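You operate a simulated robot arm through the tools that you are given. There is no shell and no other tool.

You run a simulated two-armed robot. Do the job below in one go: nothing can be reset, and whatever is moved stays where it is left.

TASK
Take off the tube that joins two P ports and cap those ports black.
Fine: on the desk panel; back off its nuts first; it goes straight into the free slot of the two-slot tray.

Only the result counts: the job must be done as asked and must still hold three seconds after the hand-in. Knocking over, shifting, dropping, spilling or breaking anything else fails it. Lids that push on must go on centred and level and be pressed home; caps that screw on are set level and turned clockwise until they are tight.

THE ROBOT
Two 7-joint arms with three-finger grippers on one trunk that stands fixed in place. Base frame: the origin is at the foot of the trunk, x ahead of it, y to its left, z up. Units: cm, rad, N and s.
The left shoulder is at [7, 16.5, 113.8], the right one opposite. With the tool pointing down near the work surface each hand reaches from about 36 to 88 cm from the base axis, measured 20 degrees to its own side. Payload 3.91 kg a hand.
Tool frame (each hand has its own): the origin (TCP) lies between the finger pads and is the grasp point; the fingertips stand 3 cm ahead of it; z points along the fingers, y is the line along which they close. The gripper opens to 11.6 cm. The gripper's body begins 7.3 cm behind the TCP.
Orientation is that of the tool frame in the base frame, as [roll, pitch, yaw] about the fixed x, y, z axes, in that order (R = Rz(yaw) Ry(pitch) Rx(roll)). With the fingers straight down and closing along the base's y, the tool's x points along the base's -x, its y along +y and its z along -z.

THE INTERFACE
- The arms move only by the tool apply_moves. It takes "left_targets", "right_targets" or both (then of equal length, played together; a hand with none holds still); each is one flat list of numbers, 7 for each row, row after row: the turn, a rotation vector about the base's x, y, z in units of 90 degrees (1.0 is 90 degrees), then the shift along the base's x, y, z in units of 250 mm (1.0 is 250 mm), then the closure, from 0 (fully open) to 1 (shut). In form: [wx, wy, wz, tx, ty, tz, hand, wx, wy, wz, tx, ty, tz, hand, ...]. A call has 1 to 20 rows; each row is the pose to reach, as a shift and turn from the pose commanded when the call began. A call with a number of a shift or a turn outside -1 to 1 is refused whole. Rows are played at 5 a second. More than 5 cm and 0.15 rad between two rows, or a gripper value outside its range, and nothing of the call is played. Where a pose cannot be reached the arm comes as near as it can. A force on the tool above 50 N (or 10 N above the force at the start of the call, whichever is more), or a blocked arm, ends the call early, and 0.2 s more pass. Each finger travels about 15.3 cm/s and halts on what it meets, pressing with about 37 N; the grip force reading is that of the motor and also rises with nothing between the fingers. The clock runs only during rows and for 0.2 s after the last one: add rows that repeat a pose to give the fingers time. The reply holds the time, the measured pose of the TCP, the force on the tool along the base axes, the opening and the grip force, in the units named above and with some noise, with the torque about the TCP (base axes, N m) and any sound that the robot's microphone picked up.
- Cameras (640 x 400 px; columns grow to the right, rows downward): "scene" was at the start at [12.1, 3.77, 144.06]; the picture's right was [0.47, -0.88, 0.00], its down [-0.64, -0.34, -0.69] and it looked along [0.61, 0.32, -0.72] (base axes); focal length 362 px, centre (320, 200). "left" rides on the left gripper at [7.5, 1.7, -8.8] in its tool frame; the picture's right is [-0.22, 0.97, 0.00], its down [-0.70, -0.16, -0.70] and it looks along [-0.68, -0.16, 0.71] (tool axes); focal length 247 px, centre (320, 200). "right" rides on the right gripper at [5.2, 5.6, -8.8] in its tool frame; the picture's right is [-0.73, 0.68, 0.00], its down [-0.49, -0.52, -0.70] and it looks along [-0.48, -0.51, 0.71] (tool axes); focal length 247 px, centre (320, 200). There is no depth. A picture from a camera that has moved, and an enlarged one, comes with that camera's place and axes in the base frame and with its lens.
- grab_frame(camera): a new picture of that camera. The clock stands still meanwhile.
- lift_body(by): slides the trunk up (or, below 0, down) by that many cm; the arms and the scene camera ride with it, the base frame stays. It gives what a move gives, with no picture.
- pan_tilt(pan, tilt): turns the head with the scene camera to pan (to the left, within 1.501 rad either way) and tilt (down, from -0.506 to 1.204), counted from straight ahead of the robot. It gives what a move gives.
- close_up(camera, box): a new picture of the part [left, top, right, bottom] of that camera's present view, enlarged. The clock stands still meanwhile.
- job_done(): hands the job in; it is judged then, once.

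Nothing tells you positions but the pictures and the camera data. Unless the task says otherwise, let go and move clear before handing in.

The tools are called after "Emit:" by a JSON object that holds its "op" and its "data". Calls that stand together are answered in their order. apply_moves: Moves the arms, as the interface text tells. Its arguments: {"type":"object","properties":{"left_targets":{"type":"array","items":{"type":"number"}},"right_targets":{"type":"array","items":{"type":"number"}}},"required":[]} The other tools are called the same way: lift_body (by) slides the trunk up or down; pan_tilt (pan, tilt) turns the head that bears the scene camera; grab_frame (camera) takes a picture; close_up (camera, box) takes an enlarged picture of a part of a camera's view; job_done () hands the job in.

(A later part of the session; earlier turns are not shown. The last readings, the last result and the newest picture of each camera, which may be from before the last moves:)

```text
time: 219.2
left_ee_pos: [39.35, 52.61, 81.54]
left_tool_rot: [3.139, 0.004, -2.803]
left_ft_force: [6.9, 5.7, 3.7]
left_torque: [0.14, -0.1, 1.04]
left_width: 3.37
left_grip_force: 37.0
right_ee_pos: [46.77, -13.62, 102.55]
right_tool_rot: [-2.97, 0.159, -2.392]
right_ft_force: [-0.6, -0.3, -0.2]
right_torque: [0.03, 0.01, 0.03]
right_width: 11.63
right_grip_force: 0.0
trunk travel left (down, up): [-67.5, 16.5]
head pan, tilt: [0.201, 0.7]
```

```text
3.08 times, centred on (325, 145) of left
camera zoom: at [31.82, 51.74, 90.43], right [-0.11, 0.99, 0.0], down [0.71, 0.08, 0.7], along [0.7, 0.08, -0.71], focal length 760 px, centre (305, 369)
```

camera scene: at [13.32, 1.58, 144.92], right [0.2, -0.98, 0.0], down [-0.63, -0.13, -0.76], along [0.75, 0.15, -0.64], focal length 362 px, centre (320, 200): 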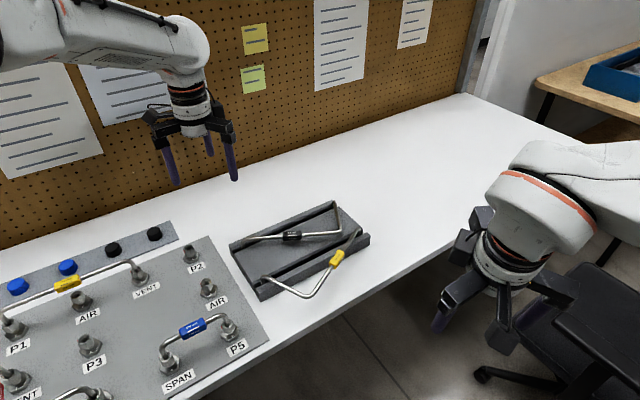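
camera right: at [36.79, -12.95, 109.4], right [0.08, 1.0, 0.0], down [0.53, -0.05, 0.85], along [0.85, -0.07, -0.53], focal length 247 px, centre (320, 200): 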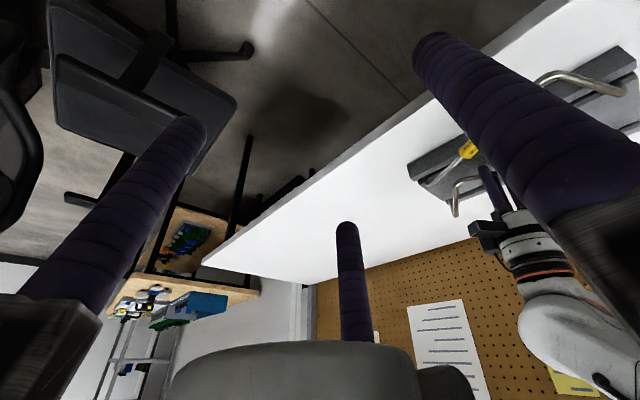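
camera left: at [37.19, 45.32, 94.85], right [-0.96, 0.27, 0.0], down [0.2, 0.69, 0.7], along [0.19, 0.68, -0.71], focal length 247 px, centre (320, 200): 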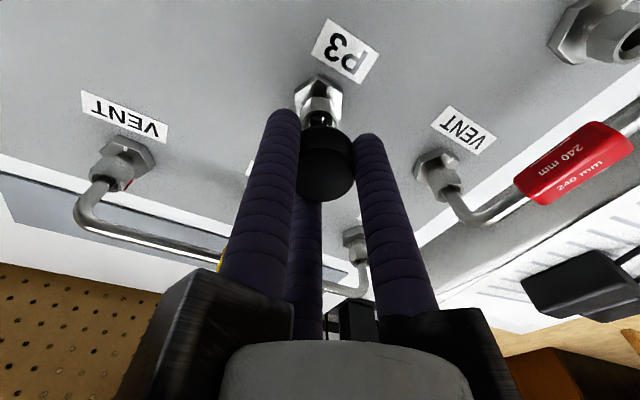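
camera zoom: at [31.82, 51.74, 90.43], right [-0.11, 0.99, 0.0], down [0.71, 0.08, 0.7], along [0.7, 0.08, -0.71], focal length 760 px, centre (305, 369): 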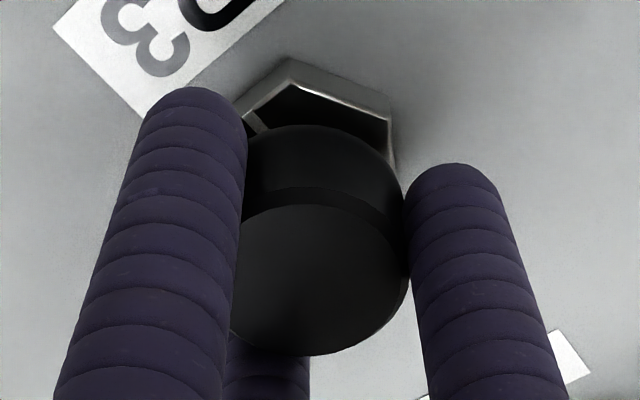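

Now the torque climbs to 1.04 N m at only 4 N load: it is biting. I'll keep turning clockwise and follow it down.

Emit:
{"op": "apply_moves", "data": {"left_targets": [0, 0, -0.06, 0, 0, -0.001, 0.95, 0, 0, -0.12, 0, 0, -0.002, 0.95, 0, 0, -0.18, 0, 0, -0.003, 0.95, 0, 0, -0.24, 0, 0, -0.004, 0.95, 0, 0, -0.24, 0, 0, -0.004, 0.95]}}

Emit:
{"op": "apply_moves", "data": {"left_targets": [0, 0, -0.06, 0, 0, -0.001, 0.95, 0, 0, -0.12, 0, 0, -0.002, 0.95, 0, 0, -0.18, 0, 0, -0.003, 0.95, 0, 0, -0.24, 0, 0, -0.004, 0.95, 0, 0, -0.24, 0, 0, -0.004, 0.95]}}

Emit:
{"op": "apply_moves", "data": {"left_targets": [0, 0, -0.06, 0, 0, -0.001, 0.95, 0, 0, -0.12, 0, 0, -0.002, 0.95, 0, 0, -0.18, 0, 0, -0.003, 0.95, 0, 0, -0.24, 0, 0, -0.004, 0.95, 0, 0, -0.24, 0, 0, -0.004, 0.95]}}

Emit:
{"op": "close_up", "data": {"camera": "left", "box": [260, 80, 390, 210]}}

Emit:
{"op": "close_up", "data": {"camera": "scene", "box": [60, 310, 120, 360]}}

```text
time: 220.4
left_ee_pos: [39.3, 52.65, 81.56]
left_tool_rot: [3.139, 0.003, 3.105]
left_ft_force: [4.0, 5.4, 5.6]
left_torque: [0.07, -0.06, 0.78]
left_width: 3.37
left_grip_force: 36.9
right_ee_pos: [46.64, -13.55, 102.56]
right_tool_rot: [-2.971, 0.158, -2.391]
right_ft_force: [0.6, 0.5, 0.2]
right_torque: [-0.02, -0.02, -0.01]
right_width: 11.6
right_grip_force: 0.1
trunk travel left (down, up): [-67.5, 16.5]
head pan, tilt: [0.201, 0.7]
```

```text
time: 221.6
left_ee_pos: [39.39, 52.54, 81.47]
left_tool_rot: [3.139, 0.004, 2.727]
left_ft_force: [10.4, 3.4, 7.1]
left_torque: [0.08, -0.09, 0.67]
left_width: 3.39
left_grip_force: 36.7
right_ee_pos: [46.76, -13.58, 102.53]
right_tool_rot: [-2.971, 0.16, -2.39]
right_ft_force: [-0.2, 0.5, 0.3]
right_torque: [0.02, 0.0, -0.01]
right_width: 11.58
right_grip_force: 0.1
trunk travel left (down, up): [-67.5, 16.5]
head pan, tilt: [0.201, 0.7]
```

```text
time: 222.8
left_ee_pos: [39.4, 52.67, 81.4]
left_tool_rot: [3.138, 0.001, 2.351]
left_ft_force: [6.9, 7.2, 8.6]
left_torque: [0.1, -0.06, 0.63]
left_width: 3.33
left_grip_force: 36.8
right_ee_pos: [46.66, -13.62, 102.42]
right_tool_rot: [-2.971, 0.158, -2.392]
right_ft_force: [0.3, -0.3, 0.9]
right_torque: [0.01, 0.01, 0.0]
right_width: 11.61
right_grip_force: 0.0
trunk travel left (down, up): [-67.5, 16.5]
head pan, tilt: [0.201, 0.7]
```

```text
3.08 times, centred on (325, 145) of left
camera zoom: at [35.32, 59.21, 90.19], right [0.85, 0.53, 0.01], down [0.37, -0.61, 0.7], along [0.37, -0.59, -0.71], focal length 760 px, centre (305, 369)
```

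zoom: 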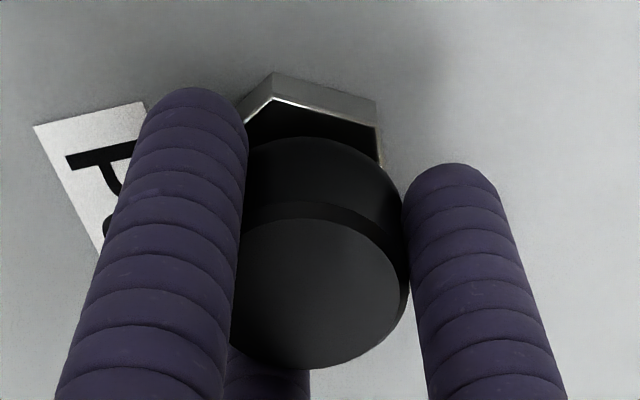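

```text
8.00 times, centred on (90, 335) of scene
camera zoom: at [13.32, 1.71, 144.92], right [0.2, -0.98, 0.0], down [-0.63, -0.13, -0.76], along [0.75, 0.15, -0.64], focal length 2895 px, centre (2160, -880)
```

zoom: 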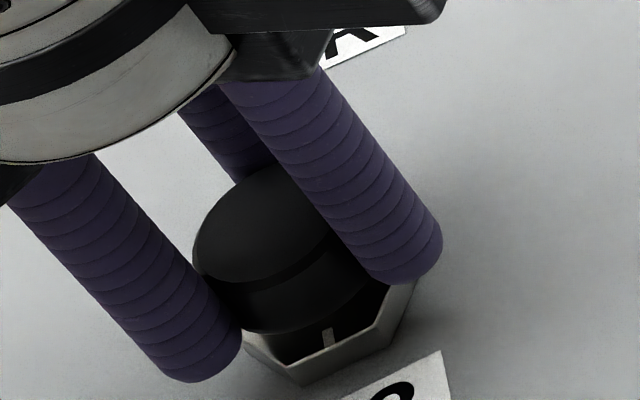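

Emit:
{"op": "apply_moves", "data": {"left_targets": [0, 0, 0.03, 0, 0, 0.003, 0.95, 0, 0, 0.03, 0, 0, 0.006, 0.95, 0, 0, 0.03, 0, 0, 0.006, 0.95]}}

Emit:
{"op": "apply_moves", "data": {"left_targets": [0, 0, 0, 0, 0, 0.004, 0.95, 0, 0, 0, 0, 0, 0.004, 0.95]}}

Emit:
{"op": "apply_moves", "data": {"left_targets": [0, 0, 0, 0, 0, 0.004, 0.95, 0, 0, 0, 0, 0, 0.004, 0.95]}}

Emit:
{"op": "close_up", "data": {"camera": "left", "box": [260, 80, 390, 210]}}

```text
time: 223.6
left_ee_pos: [39.42, 52.67, 81.37]
left_tool_rot: [3.14, 0.001, 2.4]
left_ft_force: [8.7, 8.0, -5.6]
left_torque: [0.11, -0.05, 0.45]
left_width: 3.35
left_grip_force: 36.9
right_ee_pos: [46.86, -13.49, 102.41]
right_tool_rot: [-2.97, 0.156, -2.393]
right_ft_force: [0.0, 0.6, -1.4]
right_torque: [0.0, 0.02, 0.0]
right_width: 11.59
right_grip_force: 0.1
trunk travel left (down, up): [-67.5, 16.5]
head pan, tilt: [0.201, 0.7]
```

```text
time: 224.2
left_ee_pos: [39.18, 52.55, 81.52]
left_tool_rot: [3.14, 0.002, 2.399]
left_ft_force: [0.7, 0.7, 1.2]
left_torque: [-0.01, 0.01, 0.0]
left_width: 3.31
left_grip_force: 37.2
right_ee_pos: [46.63, -13.71, 102.5]
right_tool_rot: [-2.97, 0.16, -2.391]
right_ft_force: [-0.1, 0.6, 0.5]
right_torque: [-0.02, -0.02, -0.02]
right_width: 11.58
right_grip_force: 0.0
trunk travel left (down, up): [-67.5, 16.5]
head pan, tilt: [0.201, 0.7]
```

```text
time: 224.8
left_ee_pos: [39.29, 52.67, 81.76]
left_tool_rot: [3.139, 0.003, 2.399]
left_ft_force: [0.2, 0.0, 0.3]
left_torque: [0.01, 0.0, 0.02]
left_width: 3.34
left_grip_force: 37.6
right_ee_pos: [46.7, -13.61, 102.58]
right_tool_rot: [-2.972, 0.156, -2.391]
right_ft_force: [-0.1, -1.1, 1.0]
right_torque: [0.03, -0.01, 0.01]
right_width: 11.61
right_grip_force: 0.0
trunk travel left (down, up): [-67.5, 16.5]
head pan, tilt: [0.201, 0.7]
```

```text
3.08 times, centred on (325, 145) of left
camera zoom: at [34.92, 58.91, 90.53], right [0.82, 0.57, 0.0], down [0.4, -0.59, 0.7], along [0.4, -0.58, -0.71], focal length 760 px, centre (305, 369)
```

zoom: 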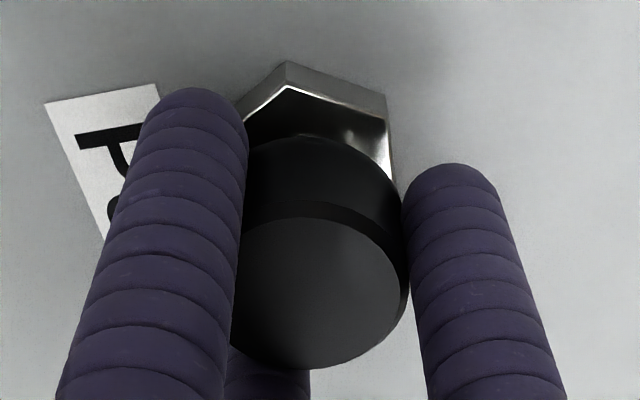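

It needed about 6–10 N to pop free: so it's a push-on fit that had been seated, and the geometry shows its roof on the nut top (P2's nut merely turned down with its cap). So P3's home position is this seat. I'll press it down again with a slight clockwise turn, then release.

Emit:
{"op": "apply_moves", "data": {"left_targets": [0, 0, 0, 0, 0, -0.008, 0.95, 0, 0, -0.05, 0, 0, -0.016, 0.95, 0, 0, -0.1, 0, 0, -0.022, 0.95, 0, 0, -0.15, 0, 0, -0.026, 0.95, 0, 0, -0.2, 0, 0, -0.026, 0.95, 0, 0, -0.2, 0, 0, -0.026, 0.95]}}

Emit:
{"op": "close_up", "data": {"camera": "left", "box": [260, 80, 390, 210]}}

Emit:
{"op": "close_up", "data": {"camera": "scene", "box": [60, 310, 120, 360]}}

```text
time: 226.2
left_ee_pos: [39.31, 52.61, 81.21]
left_tool_rot: [3.132, 0.0, 2.085]
left_ft_force: [5.2, 6.9, 28.2]
left_torque: [0.06, -0.06, 0.65]
left_width: 3.32
left_grip_force: 37.3
right_ee_pos: [46.57, -13.71, 102.61]
right_tool_rot: [-2.971, 0.162, -2.392]
right_ft_force: [-0.9, 0.0, -0.8]
right_torque: [-0.03, 0.01, 0.01]
right_width: 11.63
right_grip_force: 0.0
trunk travel left (down, up): [-67.5, 16.5]
head pan, tilt: [0.201, 0.7]
```

```text
3.08 times, centred on (325, 145) of left
camera zoom: at [37.09, 59.92, 90.04], right [0.96, 0.28, 0.01], down [0.2, -0.69, 0.7], along [0.2, -0.67, -0.71], focal length 760 px, centre (305, 369)
```

zoom: 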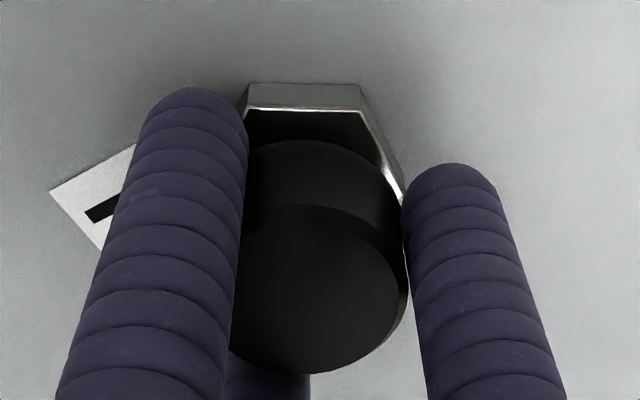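

```text
8.00 times, centred on (90, 335) of scene
camera zoom: at [13.16, 1.53, 144.95], right [0.2, -0.98, 0.0], down [-0.63, -0.13, -0.77], along [0.75, 0.15, -0.64], focal length 2895 px, centre (2160, -880)
```

zoom: 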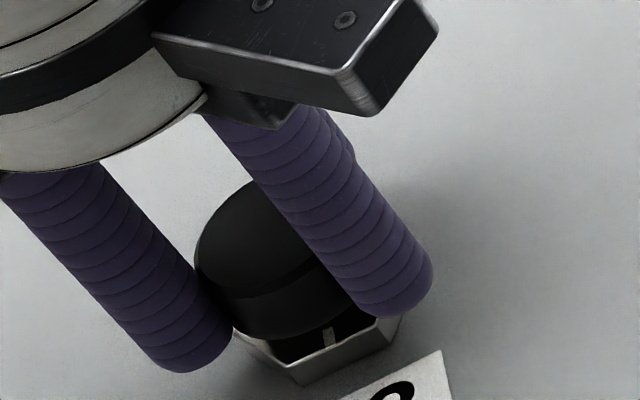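

Emit:
{"op": "apply_moves", "data": {"left_targets": [0, 0, 0.02, 0, 0, 0.003, 0.95, 0, 0, 0.03, 0, 0, 0.005, 0.85, 0, 0, 0.03, 0, 0, 0.005, 0.75, 0, 0, 0.03, 0, 0, 0.005, 0.68, 0, 0, 0.03, 0, 0, 0.005, 0.6, 0, 0, 0.03, 0, 0, 0.005, 0.5, 0, 0, 0.03, 0, 0, 0.05, 0.5, 0, 0, 0.03, 0, 0, 0.15, 0.5, 0, 0, 0.03, 0, 0, 0.3, 0.5, 0, 0, 0.03, 0, 0, 0.46, 0.5, 0, 0, 0.03, 0, 0, 0.46, 0.5, 0, 0, 0.03, 0, 0, 0.46, 0.5]}}

Emit:
{"op": "close_up", "data": {"camera": "left", "box": [270, 30, 370, 120]}}

Emit:
{"op": "close_up", "data": {"camera": "scene", "box": [60, 310, 120, 360]}}

```text
time: 228.8
left_ee_pos: [39.34, 52.51, 92.6]
left_tool_rot: [3.137, 0.001, 2.131]
left_ft_force: [-0.5, 0.1, -0.8]
left_torque: [-0.02, -0.02, 0.01]
left_width: 5.8
left_grip_force: 0.0
right_ee_pos: [46.57, -13.73, 102.52]
right_tool_rot: [-2.97, 0.16, -2.391]
right_ft_force: [-0.7, 0.2, 0.1]
right_torque: [0.01, -0.03, -0.03]
right_width: 11.62
right_grip_force: 0.1
trunk travel left (down, up): [-67.5, 16.5]
head pan, tilt: [0.201, 0.7]
```

```text
4.44 times, centred on (320, 75) of left
camera zoom: at [36.81, 59.64, 101.45], right [0.94, 0.33, 0.0], down [0.23, -0.67, 0.7], along [0.23, -0.66, -0.71], focal length 1098 px, centre (320, 756)
```

zoom: 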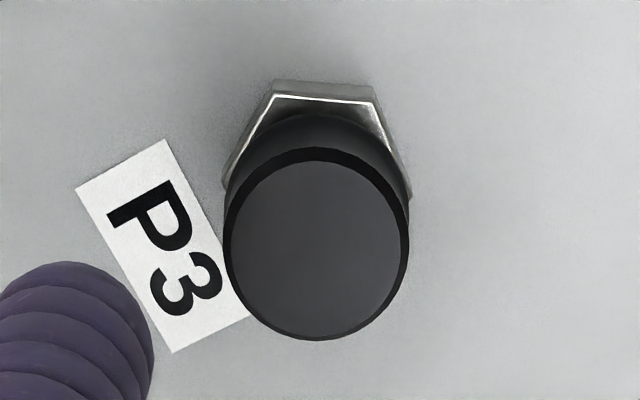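

```text
8.00 times, centred on (90, 335) of scene
camera zoom: at [13.27, 1.7, 144.92], right [0.2, -0.98, 0.0], down [-0.63, -0.13, -0.77], along [0.75, 0.15, -0.64], focal length 2895 px, centre (2160, -880)
```

zoom: 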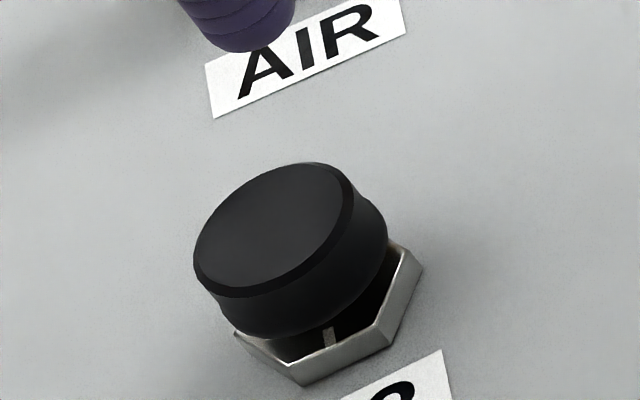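

P3's cap is seated and level. Now the decisive check on P2: if its cap is screwed it will resist a gentle lift, if only pushed on it will pop at a few newtons. I move back over P2.

Emit:
{"op": "apply_moves", "data": {"left_targets": [0, 0, 0.05, 0.16, -0.053, 0.02, 0.4, 0, 0, 0.1, 0.32, -0.107, 0.02, 0.4, 0, 0, 0.15, 0.48, -0.16, 0.02, 0.4, 0, 0, 0.2, 0.64, -0.213, 0.02, 0.4, 0, 0, 0.25, 0.8, -0.267, 0.02, 0.4, 0, 0, 0.3, 0.96, -0.32, 0.02, 0.4, 0, 0, 0.3, 1.0, -0.332, 0.02, 0.4, 0, 0, 0.3, 1.0, -0.332, 0.02, 0.4]}}

Emit:
{"op": "close_up", "data": {"camera": "left", "box": [270, 30, 370, 120]}}

```text
time: 230.6
left_ee_pos: [64.4, 44.26, 92.93]
left_tool_rot: [3.137, 0.002, 2.604]
left_ft_force: [-0.4, -0.5, -0.6]
left_torque: [-0.01, 0.0, 0.01]
left_width: 6.95
left_grip_force: 0.1
right_ee_pos: [46.6, -13.63, 102.52]
right_tool_rot: [-2.97, 0.157, -2.392]
right_ft_force: [-0.2, -0.4, 0.2]
right_torque: [0.02, 0.03, 0.01]
right_width: 11.6
right_grip_force: 0.0
trunk travel left (down, up): [-67.5, 16.5]
head pan, tilt: [0.201, 0.7]
```

```text
4.44 times, centred on (320, 75) of left
camera zoom: at [58.9, 49.49, 101.78], right [0.69, 0.72, 0.0], down [0.51, -0.5, 0.7], along [0.51, -0.48, -0.71], focal length 1098 px, centre (320, 756)
```

zoom: 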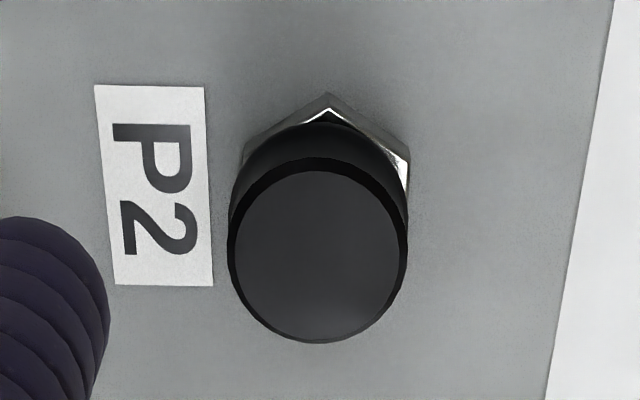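

Emit:
{"op": "apply_moves", "data": {"left_targets": [0, 0, 0, 0.008, -0.002, -0.12, 0.4, 0, 0, 0, 0.008, -0.002, -0.26, 0.4, 0, 0, 0, 0.008, -0.002, -0.38, 0.45, 0, 0, 0, 0.008, -0.002, -0.45, 0.5, 0, 0, 0, 0.008, -0.002, -0.466, 0.5, 0, 0, 0, 0.008, -0.002, -0.466, 0.5]}}

Emit:
{"op": "close_up", "data": {"camera": "left", "box": [250, 80, 400, 220]}}

Emit:
{"op": "close_up", "data": {"camera": "scene", "box": [165, 220, 225, 270]}}

```text
time: 232.0
left_ee_pos: [64.42, 44.11, 81.34]
left_tool_rot: [3.138, 0.002, 2.601]
left_ft_force: [0.1, -0.1, -0.3]
left_torque: [0.01, -0.01, 0.0]
left_width: 5.79
left_grip_force: 0.1
right_ee_pos: [46.71, -13.63, 102.47]
right_tool_rot: [-2.971, 0.158, -2.389]
right_ft_force: [-0.6, -0.9, 0.0]
right_torque: [-0.02, 0.04, -0.01]
right_width: 11.63
right_grip_force: 0.2
trunk travel left (down, up): [-67.5, 16.5]
head pan, tilt: [0.201, 0.7]
```

```text
2.86 times, centred on (325, 150) of left
camera zoom: at [59.0, 49.41, 90.19], right [0.69, 0.72, 0.0], down [0.51, -0.5, 0.7], along [0.51, -0.48, -0.71], focal length 706 px, centre (306, 343)
```

zoom: 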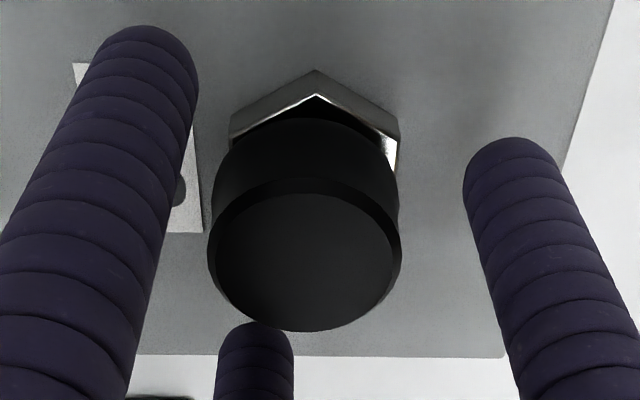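

```text
8.00 times, centred on (195, 245) of scene
camera zoom: at [13.32, 1.71, 144.92], right [0.2, -0.98, 0.0], down [-0.63, -0.13, -0.76], along [0.75, 0.15, -0.64], focal length 2895 px, centre (1320, -160)
```

zoom: 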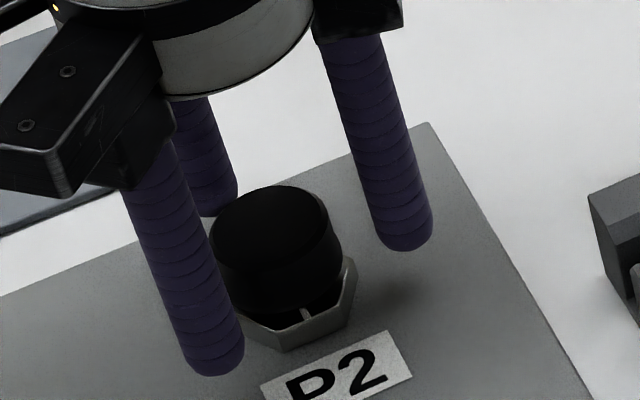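

Emit:
{"op": "apply_moves", "data": {"left_targets": [0, 0, 0, 0.009, 0.003, 0, 0.5, 0, 0, 0, 0.009, 0.003, 0, 0.6, 0, 0, 0, 0.009, 0.003, 0, 0.66, 0, 0, 0, 0.009, 0.003, 0, 0.7, 0, 0, 0, 0.009, 0.003, 0, 0.9, 0, 0, 0, 0.009, 0.003, 0, 0.9]}}

Emit:
{"op": "apply_moves", "data": {"left_targets": [0, 0, 0, 0, 0, 0.004, 0.95, 0, 0, 0, 0, 0, 0.004, 0.95]}}

Emit:
{"op": "apply_moves", "data": {"left_targets": [0, 0, 0, 0, 0, 0.004, 0.95, 0, 0, 0, 0, 0, 0.004, 0.95]}}

Emit:
{"op": "close_up", "data": {"camera": "left", "box": [250, 80, 400, 220]}}

```text
time: 233.4
left_ee_pos: [64.68, 44.25, 81.23]
left_tool_rot: [3.138, 0.002, 2.602]
left_ft_force: [-6.3, -2.1, -1.4]
left_torque: [-0.03, 0.1, -0.01]
left_width: 3.48
left_grip_force: 23.2
right_ee_pos: [46.49, -13.58, 102.61]
right_tool_rot: [-2.97, 0.161, -2.391]
right_ft_force: [0.2, 0.0, 0.0]
right_torque: [0.0, -0.01, 0.01]
right_width: 11.61
right_grip_force: 0.1
trunk travel left (down, up): [-67.5, 16.5]
head pan, tilt: [0.201, 0.7]
```

```text
time: 234.0
left_ee_pos: [64.95, 44.21, 81.63]
left_tool_rot: [3.134, 0.005, 2.602]
left_ft_force: [-0.2, 0.1, 0.6]
left_torque: [0.02, 0.01, 0.01]
left_width: 3.45
left_grip_force: 28.8
right_ee_pos: [46.65, -13.65, 102.59]
right_tool_rot: [-2.971, 0.158, -2.391]
right_ft_force: [0.4, -0.9, -0.8]
right_torque: [0.01, -0.01, 0.03]
right_width: 11.59
right_grip_force: 0.1
trunk travel left (down, up): [-67.5, 16.5]
head pan, tilt: [0.201, 0.7]
```

```text
time: 234.6
left_ee_pos: [64.79, 44.31, 81.61]
left_tool_rot: [3.138, 0.002, 2.603]
left_ft_force: [-0.7, -0.4, 1.6]
left_torque: [0.03, -0.01, -0.03]
left_width: 3.43
left_grip_force: 28.6
right_ee_pos: [46.76, -13.59, 102.53]
right_tool_rot: [-2.972, 0.16, -2.391]
right_ft_force: [0.2, -0.6, 0.0]
right_torque: [-0.02, -0.01, 0.02]
right_width: 11.6
right_grip_force: 0.1
trunk travel left (down, up): [-67.5, 16.5]
head pan, tilt: [0.201, 0.7]
```

```text
2.86 times, centred on (325, 150) of left
camera zoom: at [59.29, 49.54, 90.47], right [0.69, 0.72, 0.0], down [0.51, -0.5, 0.7], along [0.51, -0.48, -0.71], focal length 706 px, centre (306, 343)
```

zoom: 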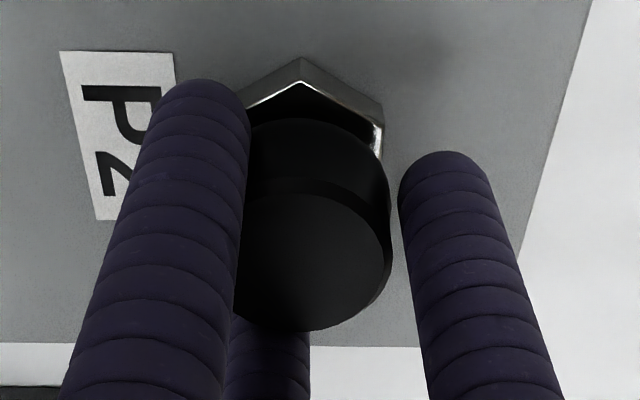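

P2's cap lifts freely too, so these are plain push-on caps. Since I hold it, I'll raise it and look at P2's nut and how the cap lies in the fingers.

Emit:
{"op": "apply_moves", "data": {"left_targets": [0, 0, 0, 0, 0, 0.02, 0.95, 0, 0, 0, 0, 0, 0.06, 0.95, 0, 0, 0, 0, 0, 0.12, 0.95, 0, 0, 0, 0, 0, 0.2, 0.95, 0, 0, 0, 0, 0, 0.2, 0.95]}}

Emit:
{"op": "close_up", "data": {"camera": "left", "box": [250, 60, 400, 220]}}

Emit:
{"op": "close_up", "data": {"camera": "scene", "box": [160, 210, 225, 270]}}

```text
time: 235.8
left_ee_pos: [64.77, 44.38, 86.69]
left_tool_rot: [3.138, 0.001, 2.604]
left_ft_force: [-1.2, 0.0, -0.5]
left_torque: [0.03, 0.05, -0.04]
left_width: 3.42
left_grip_force: 28.3
right_ee_pos: [46.7, -13.63, 102.52]
right_tool_rot: [-2.971, 0.158, -2.392]
right_ft_force: [0.2, -0.6, 0.8]
right_torque: [-0.01, 0.05, -0.03]
right_width: 11.6
right_grip_force: 0.0
trunk travel left (down, up): [-67.5, 16.5]
head pan, tilt: [0.201, 0.7]
```

```text
2.50 times, centred on (325, 140) of left
camera zoom: at [59.2, 49.61, 95.47], right [0.69, 0.72, 0.0], down [0.51, -0.5, 0.7], along [0.51, -0.48, -0.71], focal length 617 px, centre (308, 350)
```

zoom: 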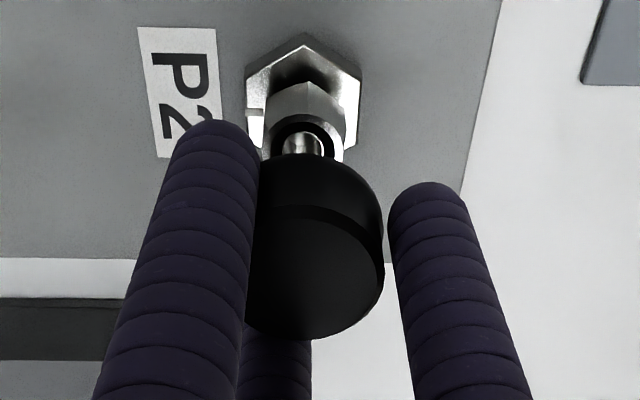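

```text
6.67 times, centred on (192, 240) of scene
camera zoom: at [13.36, 1.73, 144.91], right [0.2, -0.98, 0.0], down [-0.63, -0.13, -0.76], along [0.75, 0.15, -0.64], focal length 2413 px, centre (1170, -67)
```

zoom: 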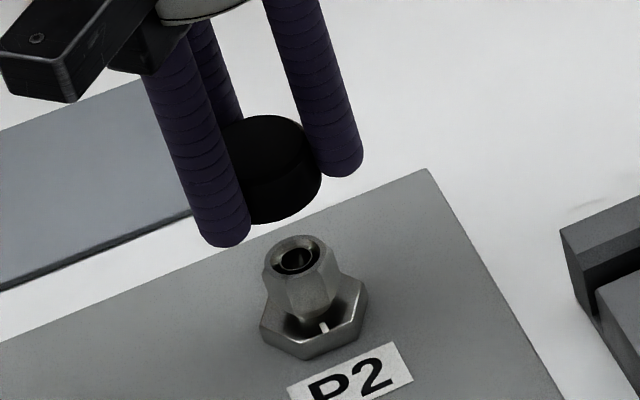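

P2's nut has indeed been run down by the earlier twisting (its top is back at 79.6), and this cap isn't squarely gripped. I'll park the cap on its strip, back P2's nut off again, and then push the cap on properly. First, parking it.

Emit:
{"op": "apply_moves", "data": {"left_targets": [0, 0, 0, 0, 0, 0.1, 0.95, 0, 0, 0, 0.05, 0.126, 0.2, 0.95, 0, 0, 0, 0.1, 0.252, 0.2, 0.95, 0, 0, 0, 0.15, 0.379, 0.2, 0.95, 0, 0, 0, 0.2, 0.505, 0.2, 0.95, 0, 0, 0, 0.2, 0.505, 0.08, 0.95, 0, 0, 0, 0.2, 0.505, -0.06, 0.95, 0, 0, 0, 0.2, 0.505, -0.18, 0.95, 0, 0, 0, 0.2, 0.505, -0.25, 0.95, 0, 0, 0, 0.2, 0.505, -0.266, 0.95, 0, 0, 0, 0.2, 0.505, -0.266, 0.95]}}

Emit:
{"op": "grab_frame", "data": {"camera": "left"}}

Emit:
{"op": "close_up", "data": {"camera": "scene", "box": [115, 205, 190, 260]}}

```text
time: 238.2
left_ee_pos: [69.75, 56.91, 79.78]
left_tool_rot: [3.138, 0.002, 2.603]
left_ft_force: [0.3, -1.1, -0.3]
left_torque: [-0.02, -0.01, 0.01]
left_width: 3.35
left_grip_force: 37.1
right_ee_pos: [46.67, -13.59, 102.56]
right_tool_rot: [-2.97, 0.158, -2.388]
right_ft_force: [0.0, 0.3, 0.6]
right_torque: [0.04, 0.01, -0.01]
right_width: 11.62
right_grip_force: 0.1
trunk travel left (down, up): [-67.5, 16.5]
head pan, tilt: [0.201, 0.7]
```

```text
taken
camera left: at [64.27, 62.17, 88.66], right [0.69, 0.72, 0.0], down [0.51, -0.5, 0.7], along [0.51, -0.48, -0.71], focal length 247 px, centre (320, 200)
```

left: 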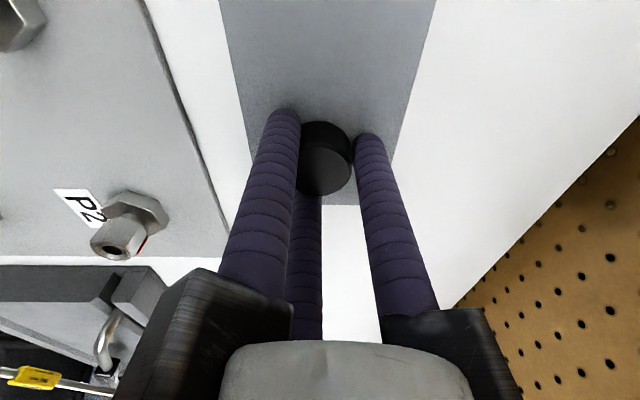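

```text
7.27 times, centred on (152, 232) of scene
camera zoom: at [13.32, 1.7, 144.92], right [0.2, -0.98, 0.0], down [-0.63, -0.13, -0.76], along [0.75, 0.15, -0.64], focal length 2632 px, centre (1538, -36)
```

zoom: 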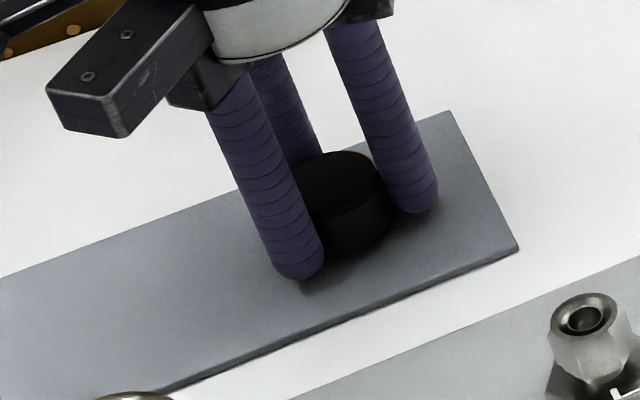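

Emit:
{"op": "apply_moves", "data": {"left_targets": [0, 0, 0, 0, 0, -0.004, 0.95, 0, 0, 0, 0, 0, -0.008, 0.95, 0, 0, 0, 0, 0, -0.008, 0.8, 0, 0, 0, 0, 0, -0.008, 0.65, 0, 0, 0, 0, 0, -0.006, 0.5, 0, 0, 0, 0, 0, 0.06, 0.5, 0, 0, 0, 0, 0, 0.2, 0.5, 0, 0, 0, 0, 0, 0.36, 0.5, 0, 0, 0, 0, 0, 0.5, 0.5, 0, 0, 0, 0, 0, 0.5, 0.5]}}

Emit:
{"op": "close_up", "data": {"camera": "scene", "box": [115, 205, 225, 285]}}

Emit:
{"op": "grab_frame", "data": {"camera": "left"}}

```text
time: 240.4
left_ee_pos: [69.78, 57.07, 92.46]
left_tool_rot: [3.139, 0.003, 2.603]
left_ft_force: [-1.0, -0.1, -0.3]
left_torque: [0.0, 0.03, 0.03]
left_width: 5.78
left_grip_force: 0.1
right_ee_pos: [46.65, -13.54, 102.46]
right_tool_rot: [-2.971, 0.159, -2.391]
right_ft_force: [0.3, 0.1, 0.3]
right_torque: [0.0, 0.01, 0.02]
right_width: 11.6
right_grip_force: 0.1
trunk travel left (down, up): [-67.5, 16.5]
head pan, tilt: [0.201, 0.7]
```

```text
5.00 times, centred on (170, 245) of scene
camera zoom: at [13.37, 1.75, 144.91], right [0.2, -0.98, 0.0], down [-0.63, -0.13, -0.76], along [0.75, 0.15, -0.64], focal length 1810 px, centre (1070, -25)
```

zoom: 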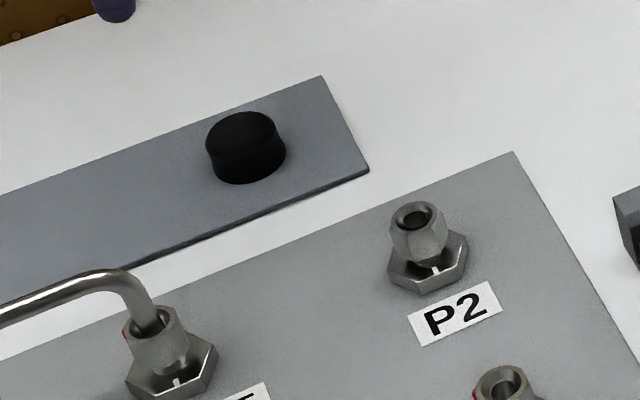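

```text
taken
camera left: at [64.19, 62.3, 101.26], right [0.69, 0.72, 0.0], down [0.51, -0.5, 0.7], along [0.51, -0.48, -0.71], focal length 247 px, centre (320, 200)
```

left: 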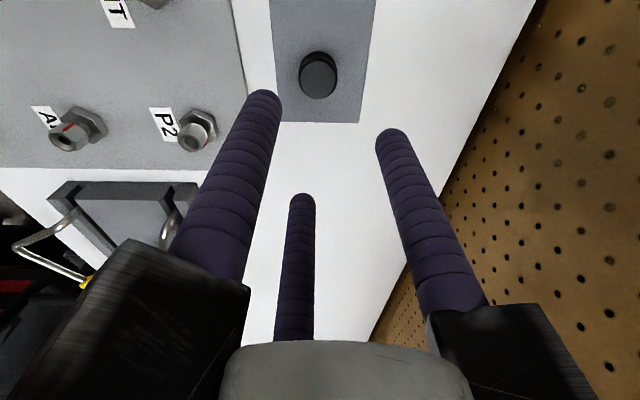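

Emit:
{"op": "close_up", "data": {"camera": "left", "box": [150, 95, 240, 165]}}

Emit:
{"op": "close_up", "data": {"camera": "scene", "box": [175, 235, 225, 305]}}

```text
5.71 times, centred on (195, 130) of left
camera zoom: at [64.19, 62.3, 101.26], right [0.69, 0.72, 0.0], down [0.51, -0.5, 0.7], along [0.51, -0.48, -0.71], focal length 1411 px, centre (1034, 600)
```

zoom: 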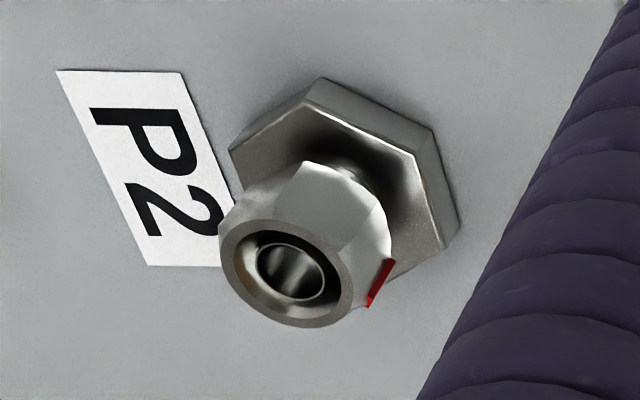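

```text
5.71 times, centred on (200, 270) of scene
camera zoom: at [13.37, 1.75, 144.91], right [0.2, -0.98, 0.0], down [-0.63, -0.13, -0.76], along [0.75, 0.15, -0.64], focal length 2068 px, centre (1006, -200)
```

zoom: 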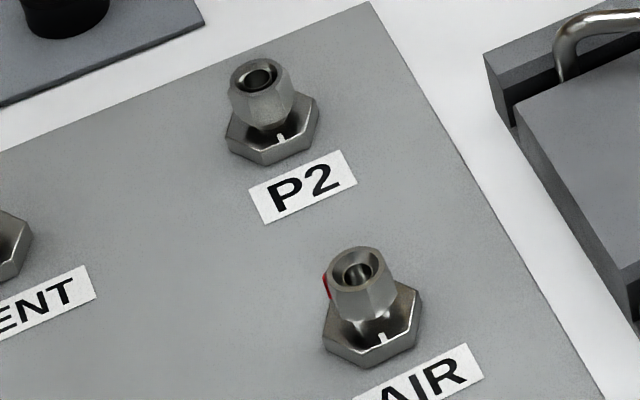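

P2's nut stands at roughly half its back-off. I'll go over it, grip it and turn it counter-clockwise to its stop again (no tube in the way now).

Emit:
{"op": "apply_moves", "data": {"left_targets": [0, 0, -0.08, -0.05, -0.128, 0.02, 0.5, 0, 0, -0.16, -0.1, -0.256, 0.02, 0.5, 0, 0, -0.24, -0.15, -0.384, 0.02, 0.5, 0, 0, -0.325, -0.204, -0.514, 0.02, 0.5, 0, 0, -0.325, -0.204, -0.514, 0.02, 0.5, 0, 0, -0.325, -0.204, -0.514, 0.02, 0.5]}}

Emit:
{"op": "close_up", "data": {"camera": "left", "box": [270, 30, 370, 120]}}

```text
time: 241.8
left_ee_pos: [64.63, 43.84, 92.96]
left_tool_rot: [3.138, 0.001, 2.094]
left_ft_force: [-0.2, -0.1, 0.4]
left_torque: [0.0, 0.04, 0.02]
left_width: 5.8
left_grip_force: 0.0
right_ee_pos: [46.59, -13.67, 102.46]
right_tool_rot: [-2.97, 0.159, -2.391]
right_ft_force: [-0.1, 0.1, 0.4]
right_torque: [0.01, 0.04, 0.02]
right_width: 11.6
right_grip_force: 0.1
trunk travel left (down, up): [-67.5, 16.5]
head pan, tilt: [0.201, 0.7]
```

```text
4.44 times, centred on (320, 75) of left
camera zoom: at [62.43, 51.22, 101.79], right [0.96, 0.29, 0.0], down [0.2, -0.68, 0.7], along [0.21, -0.67, -0.71], focal length 1098 px, centre (320, 756)
```

zoom: 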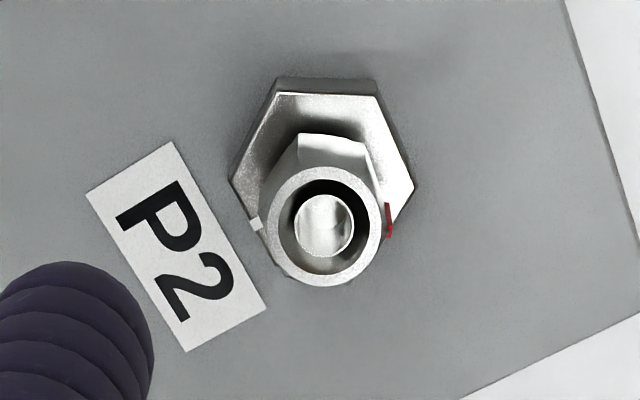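

Emit:
{"op": "apply_moves", "data": {"left_targets": [0, 0, 0, 0.002, 0.011, -0.12, 0.5, 0, 0, 0, 0.002, 0.011, -0.26, 0.5, 0, 0, 0, 0.002, 0.011, -0.38, 0.5, 0, 0, 0, 0.002, 0.011, -0.45, 0.5, 0, 0, 0, 0.002, 0.011, -0.47, 0.5, 0, 0, 0, 0.002, 0.011, -0.47, 0.6, 0, 0, 0, 0.002, 0.011, -0.47, 0.75, 0, 0, 0, 0.002, 0.011, -0.47, 0.95, 0, 0, 0, 0.002, 0.011, -0.47, 0.95]}}

Emit:
{"op": "apply_moves", "data": {"left_targets": [0, 0, 0.08, 0, 0, 0.001, 0.95, 0, 0, 0.16, 0, 0, 0.002, 0.95, 0, 0, 0.24, 0, 0, 0.003, 0.95, 0, 0, 0.32, 0, 0, 0.004, 0.95, 0, 0, 0.4, 0, 0, 0.005, 0.95, 0, 0, 0.48, 0, 0, 0.006, 0.95, 0, 0, 0.56, 0, 0, 0.007, 0.95, 0, 0, 0.64, 0, 0, 0.008, 0.95, 0, 0, 0.72, 0, 0, 0.009, 0.95, 0, 0, 0.8, 0, 0, 0.01, 0.95, 0, 0, 0.8, 0, 0, 0.01, 0.95]}}

Emit:
{"op": "close_up", "data": {"camera": "left", "box": [240, 80, 400, 200]}}

```text
time: 243.8
left_ee_pos: [64.56, 44.15, 81.13]
left_tool_rot: [3.138, 0.004, 2.092]
left_ft_force: [1.3, -4.4, -2.4]
left_torque: [-0.32, -0.15, 0.03]
left_width: 2.13
left_grip_force: 44.5
right_ee_pos: [46.65, -13.59, 102.52]
right_tool_rot: [-2.971, 0.159, -2.391]
right_ft_force: [0.4, -0.8, 0.3]
right_torque: [0.01, 0.0, 0.04]
right_width: 11.6
right_grip_force: 0.0
trunk travel left (down, up): [-67.5, 16.5]
head pan, tilt: [0.201, 0.7]
```

```text
time: 246.2
left_ee_pos: [64.72, 44.13, 81.31]
left_tool_rot: [3.137, 0.003, -2.932]
left_ft_force: [-0.7, -18.8, -10.7]
left_torque: [-0.38, -0.08, 0.05]
left_width: 2.13
left_grip_force: 45.1
right_ee_pos: [46.74, -13.78, 102.4]
right_tool_rot: [-2.973, 0.159, -2.39]
right_ft_force: [-0.3, 0.5, 0.3]
right_torque: [-0.02, 0.0, 0.0]
right_width: 11.59
right_grip_force: 0.0
trunk travel left (down, up): [-67.5, 16.5]
head pan, tilt: [0.201, 0.7]
```

```text
3.33 times, centred on (320, 140) of left
camera zoom: at [57.08, 44.28, 90.24], right [0.02, 1.0, 0.01], down [0.71, -0.02, 0.7], along [0.7, -0.01, -0.71], focal length 823 px, centre (320, 400)
```

zoom: 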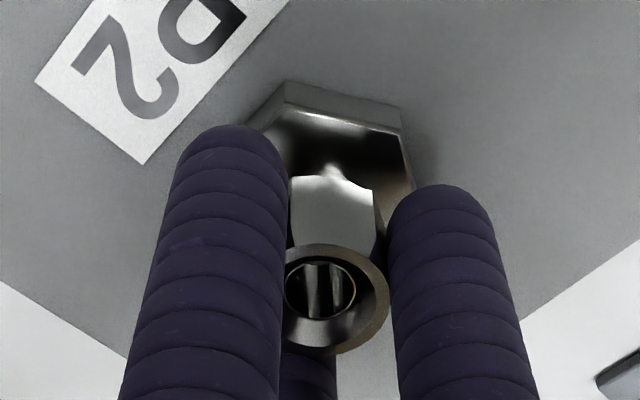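

Emit:
{"op": "apply_moves", "data": {"left_targets": [0, 0, 0.05, 0, -0.006, -0.003, 0.95, 0, 0, 0.1, 0, -0.01, -0.004, 0.95, 0, 0, 0.15, 0, -0.01, -0.004, 0.95, 0, 0, 0.2, 0, -0.01, -0.004, 0.95, 0, 0, 0.2, 0, -0.01, -0.004, 0.95]}}

Emit:
{"op": "apply_moves", "data": {"left_targets": [0, 0, 0.05, 0, 0, 0, 0.95, 0, 0, 0.1, 0, 0, 0, 0.95, 0, 0, 0.15, 0, 0, 0, 0.95, 0, 0, 0.15, 0, 0, 0, 0.95]}}

Emit:
{"op": "close_up", "data": {"camera": "left", "box": [240, 80, 400, 200]}}

```text
time: 247.4
left_ee_pos: [64.78, 44.2, 81.45]
left_tool_rot: [3.137, 0.006, -2.618]
left_ft_force: [2.6, -4.3, 2.6]
left_torque: [-0.03, 0.01, 0.04]
left_width: 2.13
left_grip_force: 44.9
right_ee_pos: [46.66, -13.69, 102.6]
right_tool_rot: [-2.97, 0.162, -2.391]
right_ft_force: [-0.8, 0.1, -1.2]
right_torque: [0.0, -0.02, -0.02]
right_width: 11.6
right_grip_force: 0.1
trunk travel left (down, up): [-67.5, 16.5]
head pan, tilt: [0.201, 0.7]
```

```text
time: 248.4
left_ee_pos: [64.66, 44.24, 81.41]
left_tool_rot: [3.137, 0.006, -2.381]
left_ft_force: [5.3, 1.9, 11.1]
left_torque: [0.02, 0.11, -0.08]
left_width: 2.11
left_grip_force: 45.1
right_ee_pos: [46.65, -13.69, 102.54]
right_tool_rot: [-2.971, 0.163, -2.391]
right_ft_force: [0.0, -0.6, 0.6]
right_torque: [0.0, -0.03, 0.02]
right_width: 11.62
right_grip_force: 0.1
trunk travel left (down, up): [-67.5, 16.5]
head pan, tilt: [0.201, 0.7]
```

```text
3.33 times, centred on (320, 140) of left
camera zoom: at [58.13, 40.23, 90.24], right [-0.51, 0.86, 0.0], down [0.61, 0.36, 0.7], along [0.6, 0.36, -0.71], focal length 823 px, centre (320, 400)
```

zoom: 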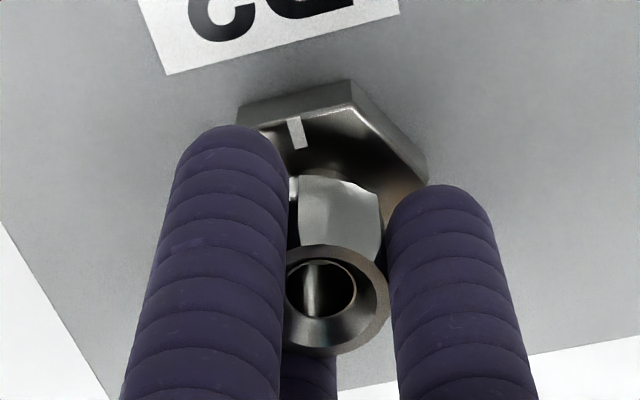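

Emit:
{"op": "apply_moves", "data": {"left_targets": [0, 0, 0.05, 0, 0, 0.004, 0.95, 0, 0, 0.1, 0, 0, 0.006, 0.95, 0, 0, 0.15, 0, 0, 0.006, 0.95, 0, 0, 0.2, 0, 0, 0.007, 0.95, 0, 0, 0.2, 0, 0, 0.007, 0.95]}}

Emit:
{"op": "apply_moves", "data": {"left_targets": [0, 0, 0.05, 0, 0, 0.002, 0.95, 0, 0, 0.1, 0, 0, 0.002, 0.95, 0, 0, 0.15, 0, 0, 0.003, 0.95, 0, 0, 0.2, 0, 0, 0.004, 0.95, 0, 0, 0.2, 0, 0, 0.004, 0.95]}}

Emit:
{"op": "close_up", "data": {"camera": "left", "box": [240, 80, 400, 200]}}

```text
time: 249.6
left_ee_pos: [64.75, 44.19, 81.38]
left_tool_rot: [3.135, 0.002, -2.07]
left_ft_force: [7.2, 1.9, 0.8]
left_torque: [0.12, 0.07, -0.59]
left_width: 2.25
left_grip_force: 44.3
right_ee_pos: [46.76, -13.59, 102.55]
right_tool_rot: [-2.97, 0.159, -2.39]
right_ft_force: [-0.5, -0.4, -0.6]
right_torque: [0.0, 0.0, -0.01]
right_width: 11.6
right_grip_force: 0.0
trunk travel left (down, up): [-67.5, 16.5]
head pan, tilt: [0.201, 0.7]
```

```text
time: 250.8
left_ee_pos: [64.65, 44.21, 81.47]
left_tool_rot: [3.138, -0.001, -1.751]
left_ft_force: [-1.1, -1.4, -7.2]
left_torque: [-0.18, -0.12, 0.01]
left_width: 2.52
left_grip_force: 19.5
right_ee_pos: [46.67, -13.61, 102.45]
right_tool_rot: [-2.971, 0.16, -2.39]
right_ft_force: [1.3, 0.6, -0.1]
right_torque: [0.02, -0.04, -0.02]
right_width: 11.61
right_grip_force: 0.0
trunk travel left (down, up): [-67.5, 16.5]
head pan, tilt: [0.201, 0.7]
```

```text
3.33 times, centred on (320, 140) of left
camera zoom: at [61.67, 37.13, 90.29], right [-0.92, 0.4, 0.01], down [0.29, 0.65, 0.7], along [0.27, 0.64, -0.71], focal length 823 px, centre (320, 400)
```

zoom: 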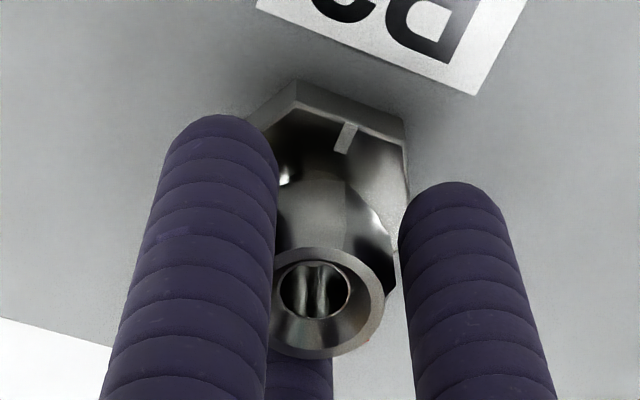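

P2's nut is at its back-off stop again. Releasing it and checking.

Emit:
{"op": "apply_moves", "data": {"left_targets": [0, 0, 0, 0, 0, 0, 0.7, 0, 0, 0, 0, 0, 0, 0.5, 0, 0, 0, 0, 0, 0.1, 0.5, 0, 0, 0, 0, 0, 0.25, 0.5, 0, 0, 0, 0, 0, 0.44, 0.5, 0, 0, 0, 0, 0, 0.44, 0.5]}}

Emit:
{"op": "close_up", "data": {"camera": "left", "box": [270, 30, 370, 120]}}

Emit:
{"op": "close_up", "data": {"camera": "scene", "box": [165, 220, 230, 305]}}

```text
time: 252.2
left_ee_pos: [64.52, 44.23, 92.75]
left_tool_rot: [3.137, 0.001, -1.756]
left_ft_force: [-0.3, 0.1, -0.4]
left_torque: [-0.01, 0.03, 0.0]
left_width: 5.81
left_grip_force: 0.1
right_ee_pos: [46.77, -13.58, 102.55]
right_tool_rot: [-2.971, 0.159, -2.39]
right_ft_force: [1.1, 0.2, -0.2]
right_torque: [0.02, -0.02, -0.02]
right_width: 11.57
right_grip_force: 0.1
trunk travel left (down, up): [-67.5, 16.5]
head pan, tilt: [0.201, 0.7]
```

```text
4.44 times, centred on (320, 75) of left
camera zoom: at [61.52, 37.24, 101.54], right [-0.92, 0.4, 0.01], down [0.29, 0.65, 0.7], along [0.28, 0.64, -0.71], focal length 1098 px, centre (320, 756)
```

zoom: 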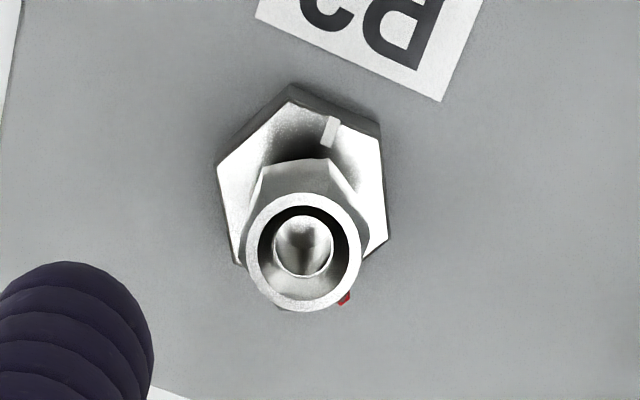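

```text
4.71 times, centred on (198, 262) of scene
camera zoom: at [13.4, 1.75, 144.91], right [0.2, -0.98, 0.0], down [-0.63, -0.13, -0.76], along [0.75, 0.15, -0.64], focal length 1703 px, centre (896, -94)
```

zoom: 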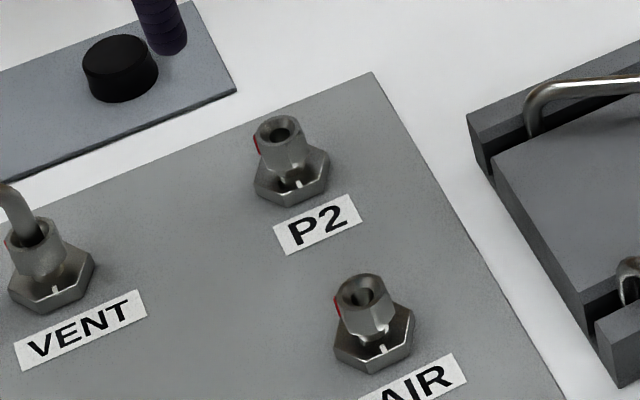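

P2 now looks exactly like the free AIR port. Back to the strip for the cap.

Emit:
{"op": "apply_moves", "data": {"left_targets": [0, 0, -0.06, 0.053, 0.128, 0.02, 0.4, 0, 0, -0.12, 0.106, 0.256, 0.02, 0.4, 0, 0, -0.18, 0.158, 0.384, 0.02, 0.4, 0, 0, -0.24, 0.21, 0.512, 0.02, 0.4, 0, 0, -0.24, 0.21, 0.512, 0.02, 0.4, 0, 0, -0.24, 0.21, 0.512, 0.02, 0.4]}}

Emit:
{"op": "close_up", "data": {"camera": "left", "box": [270, 30, 370, 120]}}

```text
time: 253.6
left_ee_pos: [69.88, 57.17, 93.01]
left_tool_rot: [3.139, 0.003, -2.133]
left_ft_force: [-0.1, 0.5, -0.9]
left_torque: [-0.01, -0.02, -0.01]
left_width: 6.97
left_grip_force: 0.1
right_ee_pos: [46.72, -13.66, 102.62]
right_tool_rot: [-2.971, 0.158, -2.393]
right_ft_force: [-0.4, 1.1, -0.7]
right_torque: [0.0, -0.01, 0.0]
right_width: 11.61
right_grip_force: 0.0
trunk travel left (down, up): [-67.5, 16.5]
head pan, tilt: [0.201, 0.7]
```

```text
4.44 times, centred on (320, 75) of left
camera zoom: at [64.46, 51.69, 101.91], right [-0.7, 0.71, 0.0], down [0.51, 0.5, 0.7], along [0.49, 0.5, -0.71], focal length 1098 px, centre (320, 756)
```

zoom: 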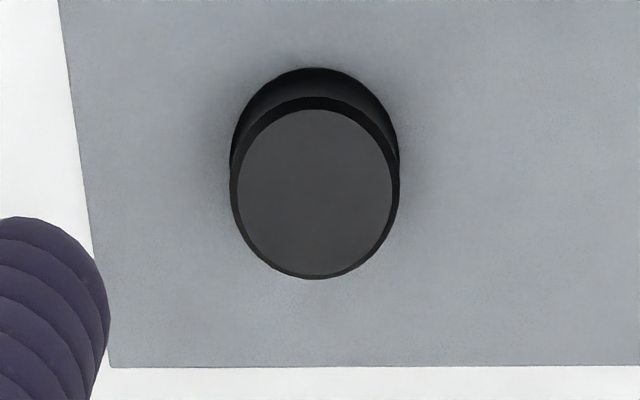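

Emit:
{"op": "apply_moves", "data": {"left_targets": [0, 0, 0, -0.0068, -0.0136, -0.1, 0.4, 0, 0, 0, -0.0068, -0.0136, -0.24, 0.4, 0, 0, 0, -0.0068, -0.0136, -0.38, 0.4, 0, 0, 0, -0.0068, -0.0136, -0.49, 0.4, 0, 0, 0, -0.0068, -0.0136, -0.533, 0.4, 0, 0, 0, -0.0068, -0.0136, -0.533, 0.4]}}

Emit:
{"op": "close_up", "data": {"camera": "left", "box": [250, 80, 400, 220]}}

```text
time: 255.0
left_ee_pos: [69.76, 56.68, 79.74]
left_tool_rot: [3.139, 0.002, -2.133]
left_ft_force: [-0.2, 0.5, 0.8]
left_torque: [0.01, 0.01, 0.05]
left_width: 6.95
left_grip_force: 0.0
right_ee_pos: [46.67, -13.57, 102.36]
right_tool_rot: [-2.969, 0.16, -2.39]
right_ft_force: [1.3, -0.5, 0.3]
right_torque: [-0.01, 0.01, 0.01]
right_width: 11.59
right_grip_force: 0.0
trunk travel left (down, up): [-67.5, 16.5]
head pan, tilt: [0.201, 0.7]
```

```text
2.86 times, centred on (325, 150) of left
camera zoom: at [64.4, 51.25, 88.56], right [-0.71, 0.71, 0.0], down [0.51, 0.5, 0.7], along [0.49, 0.5, -0.71], focal length 706 px, centre (306, 343)
```

zoom: 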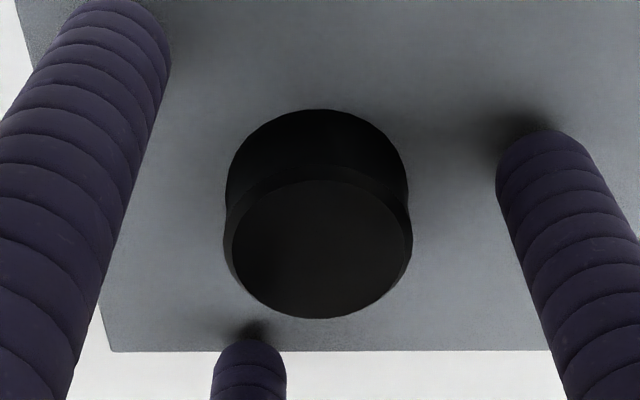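

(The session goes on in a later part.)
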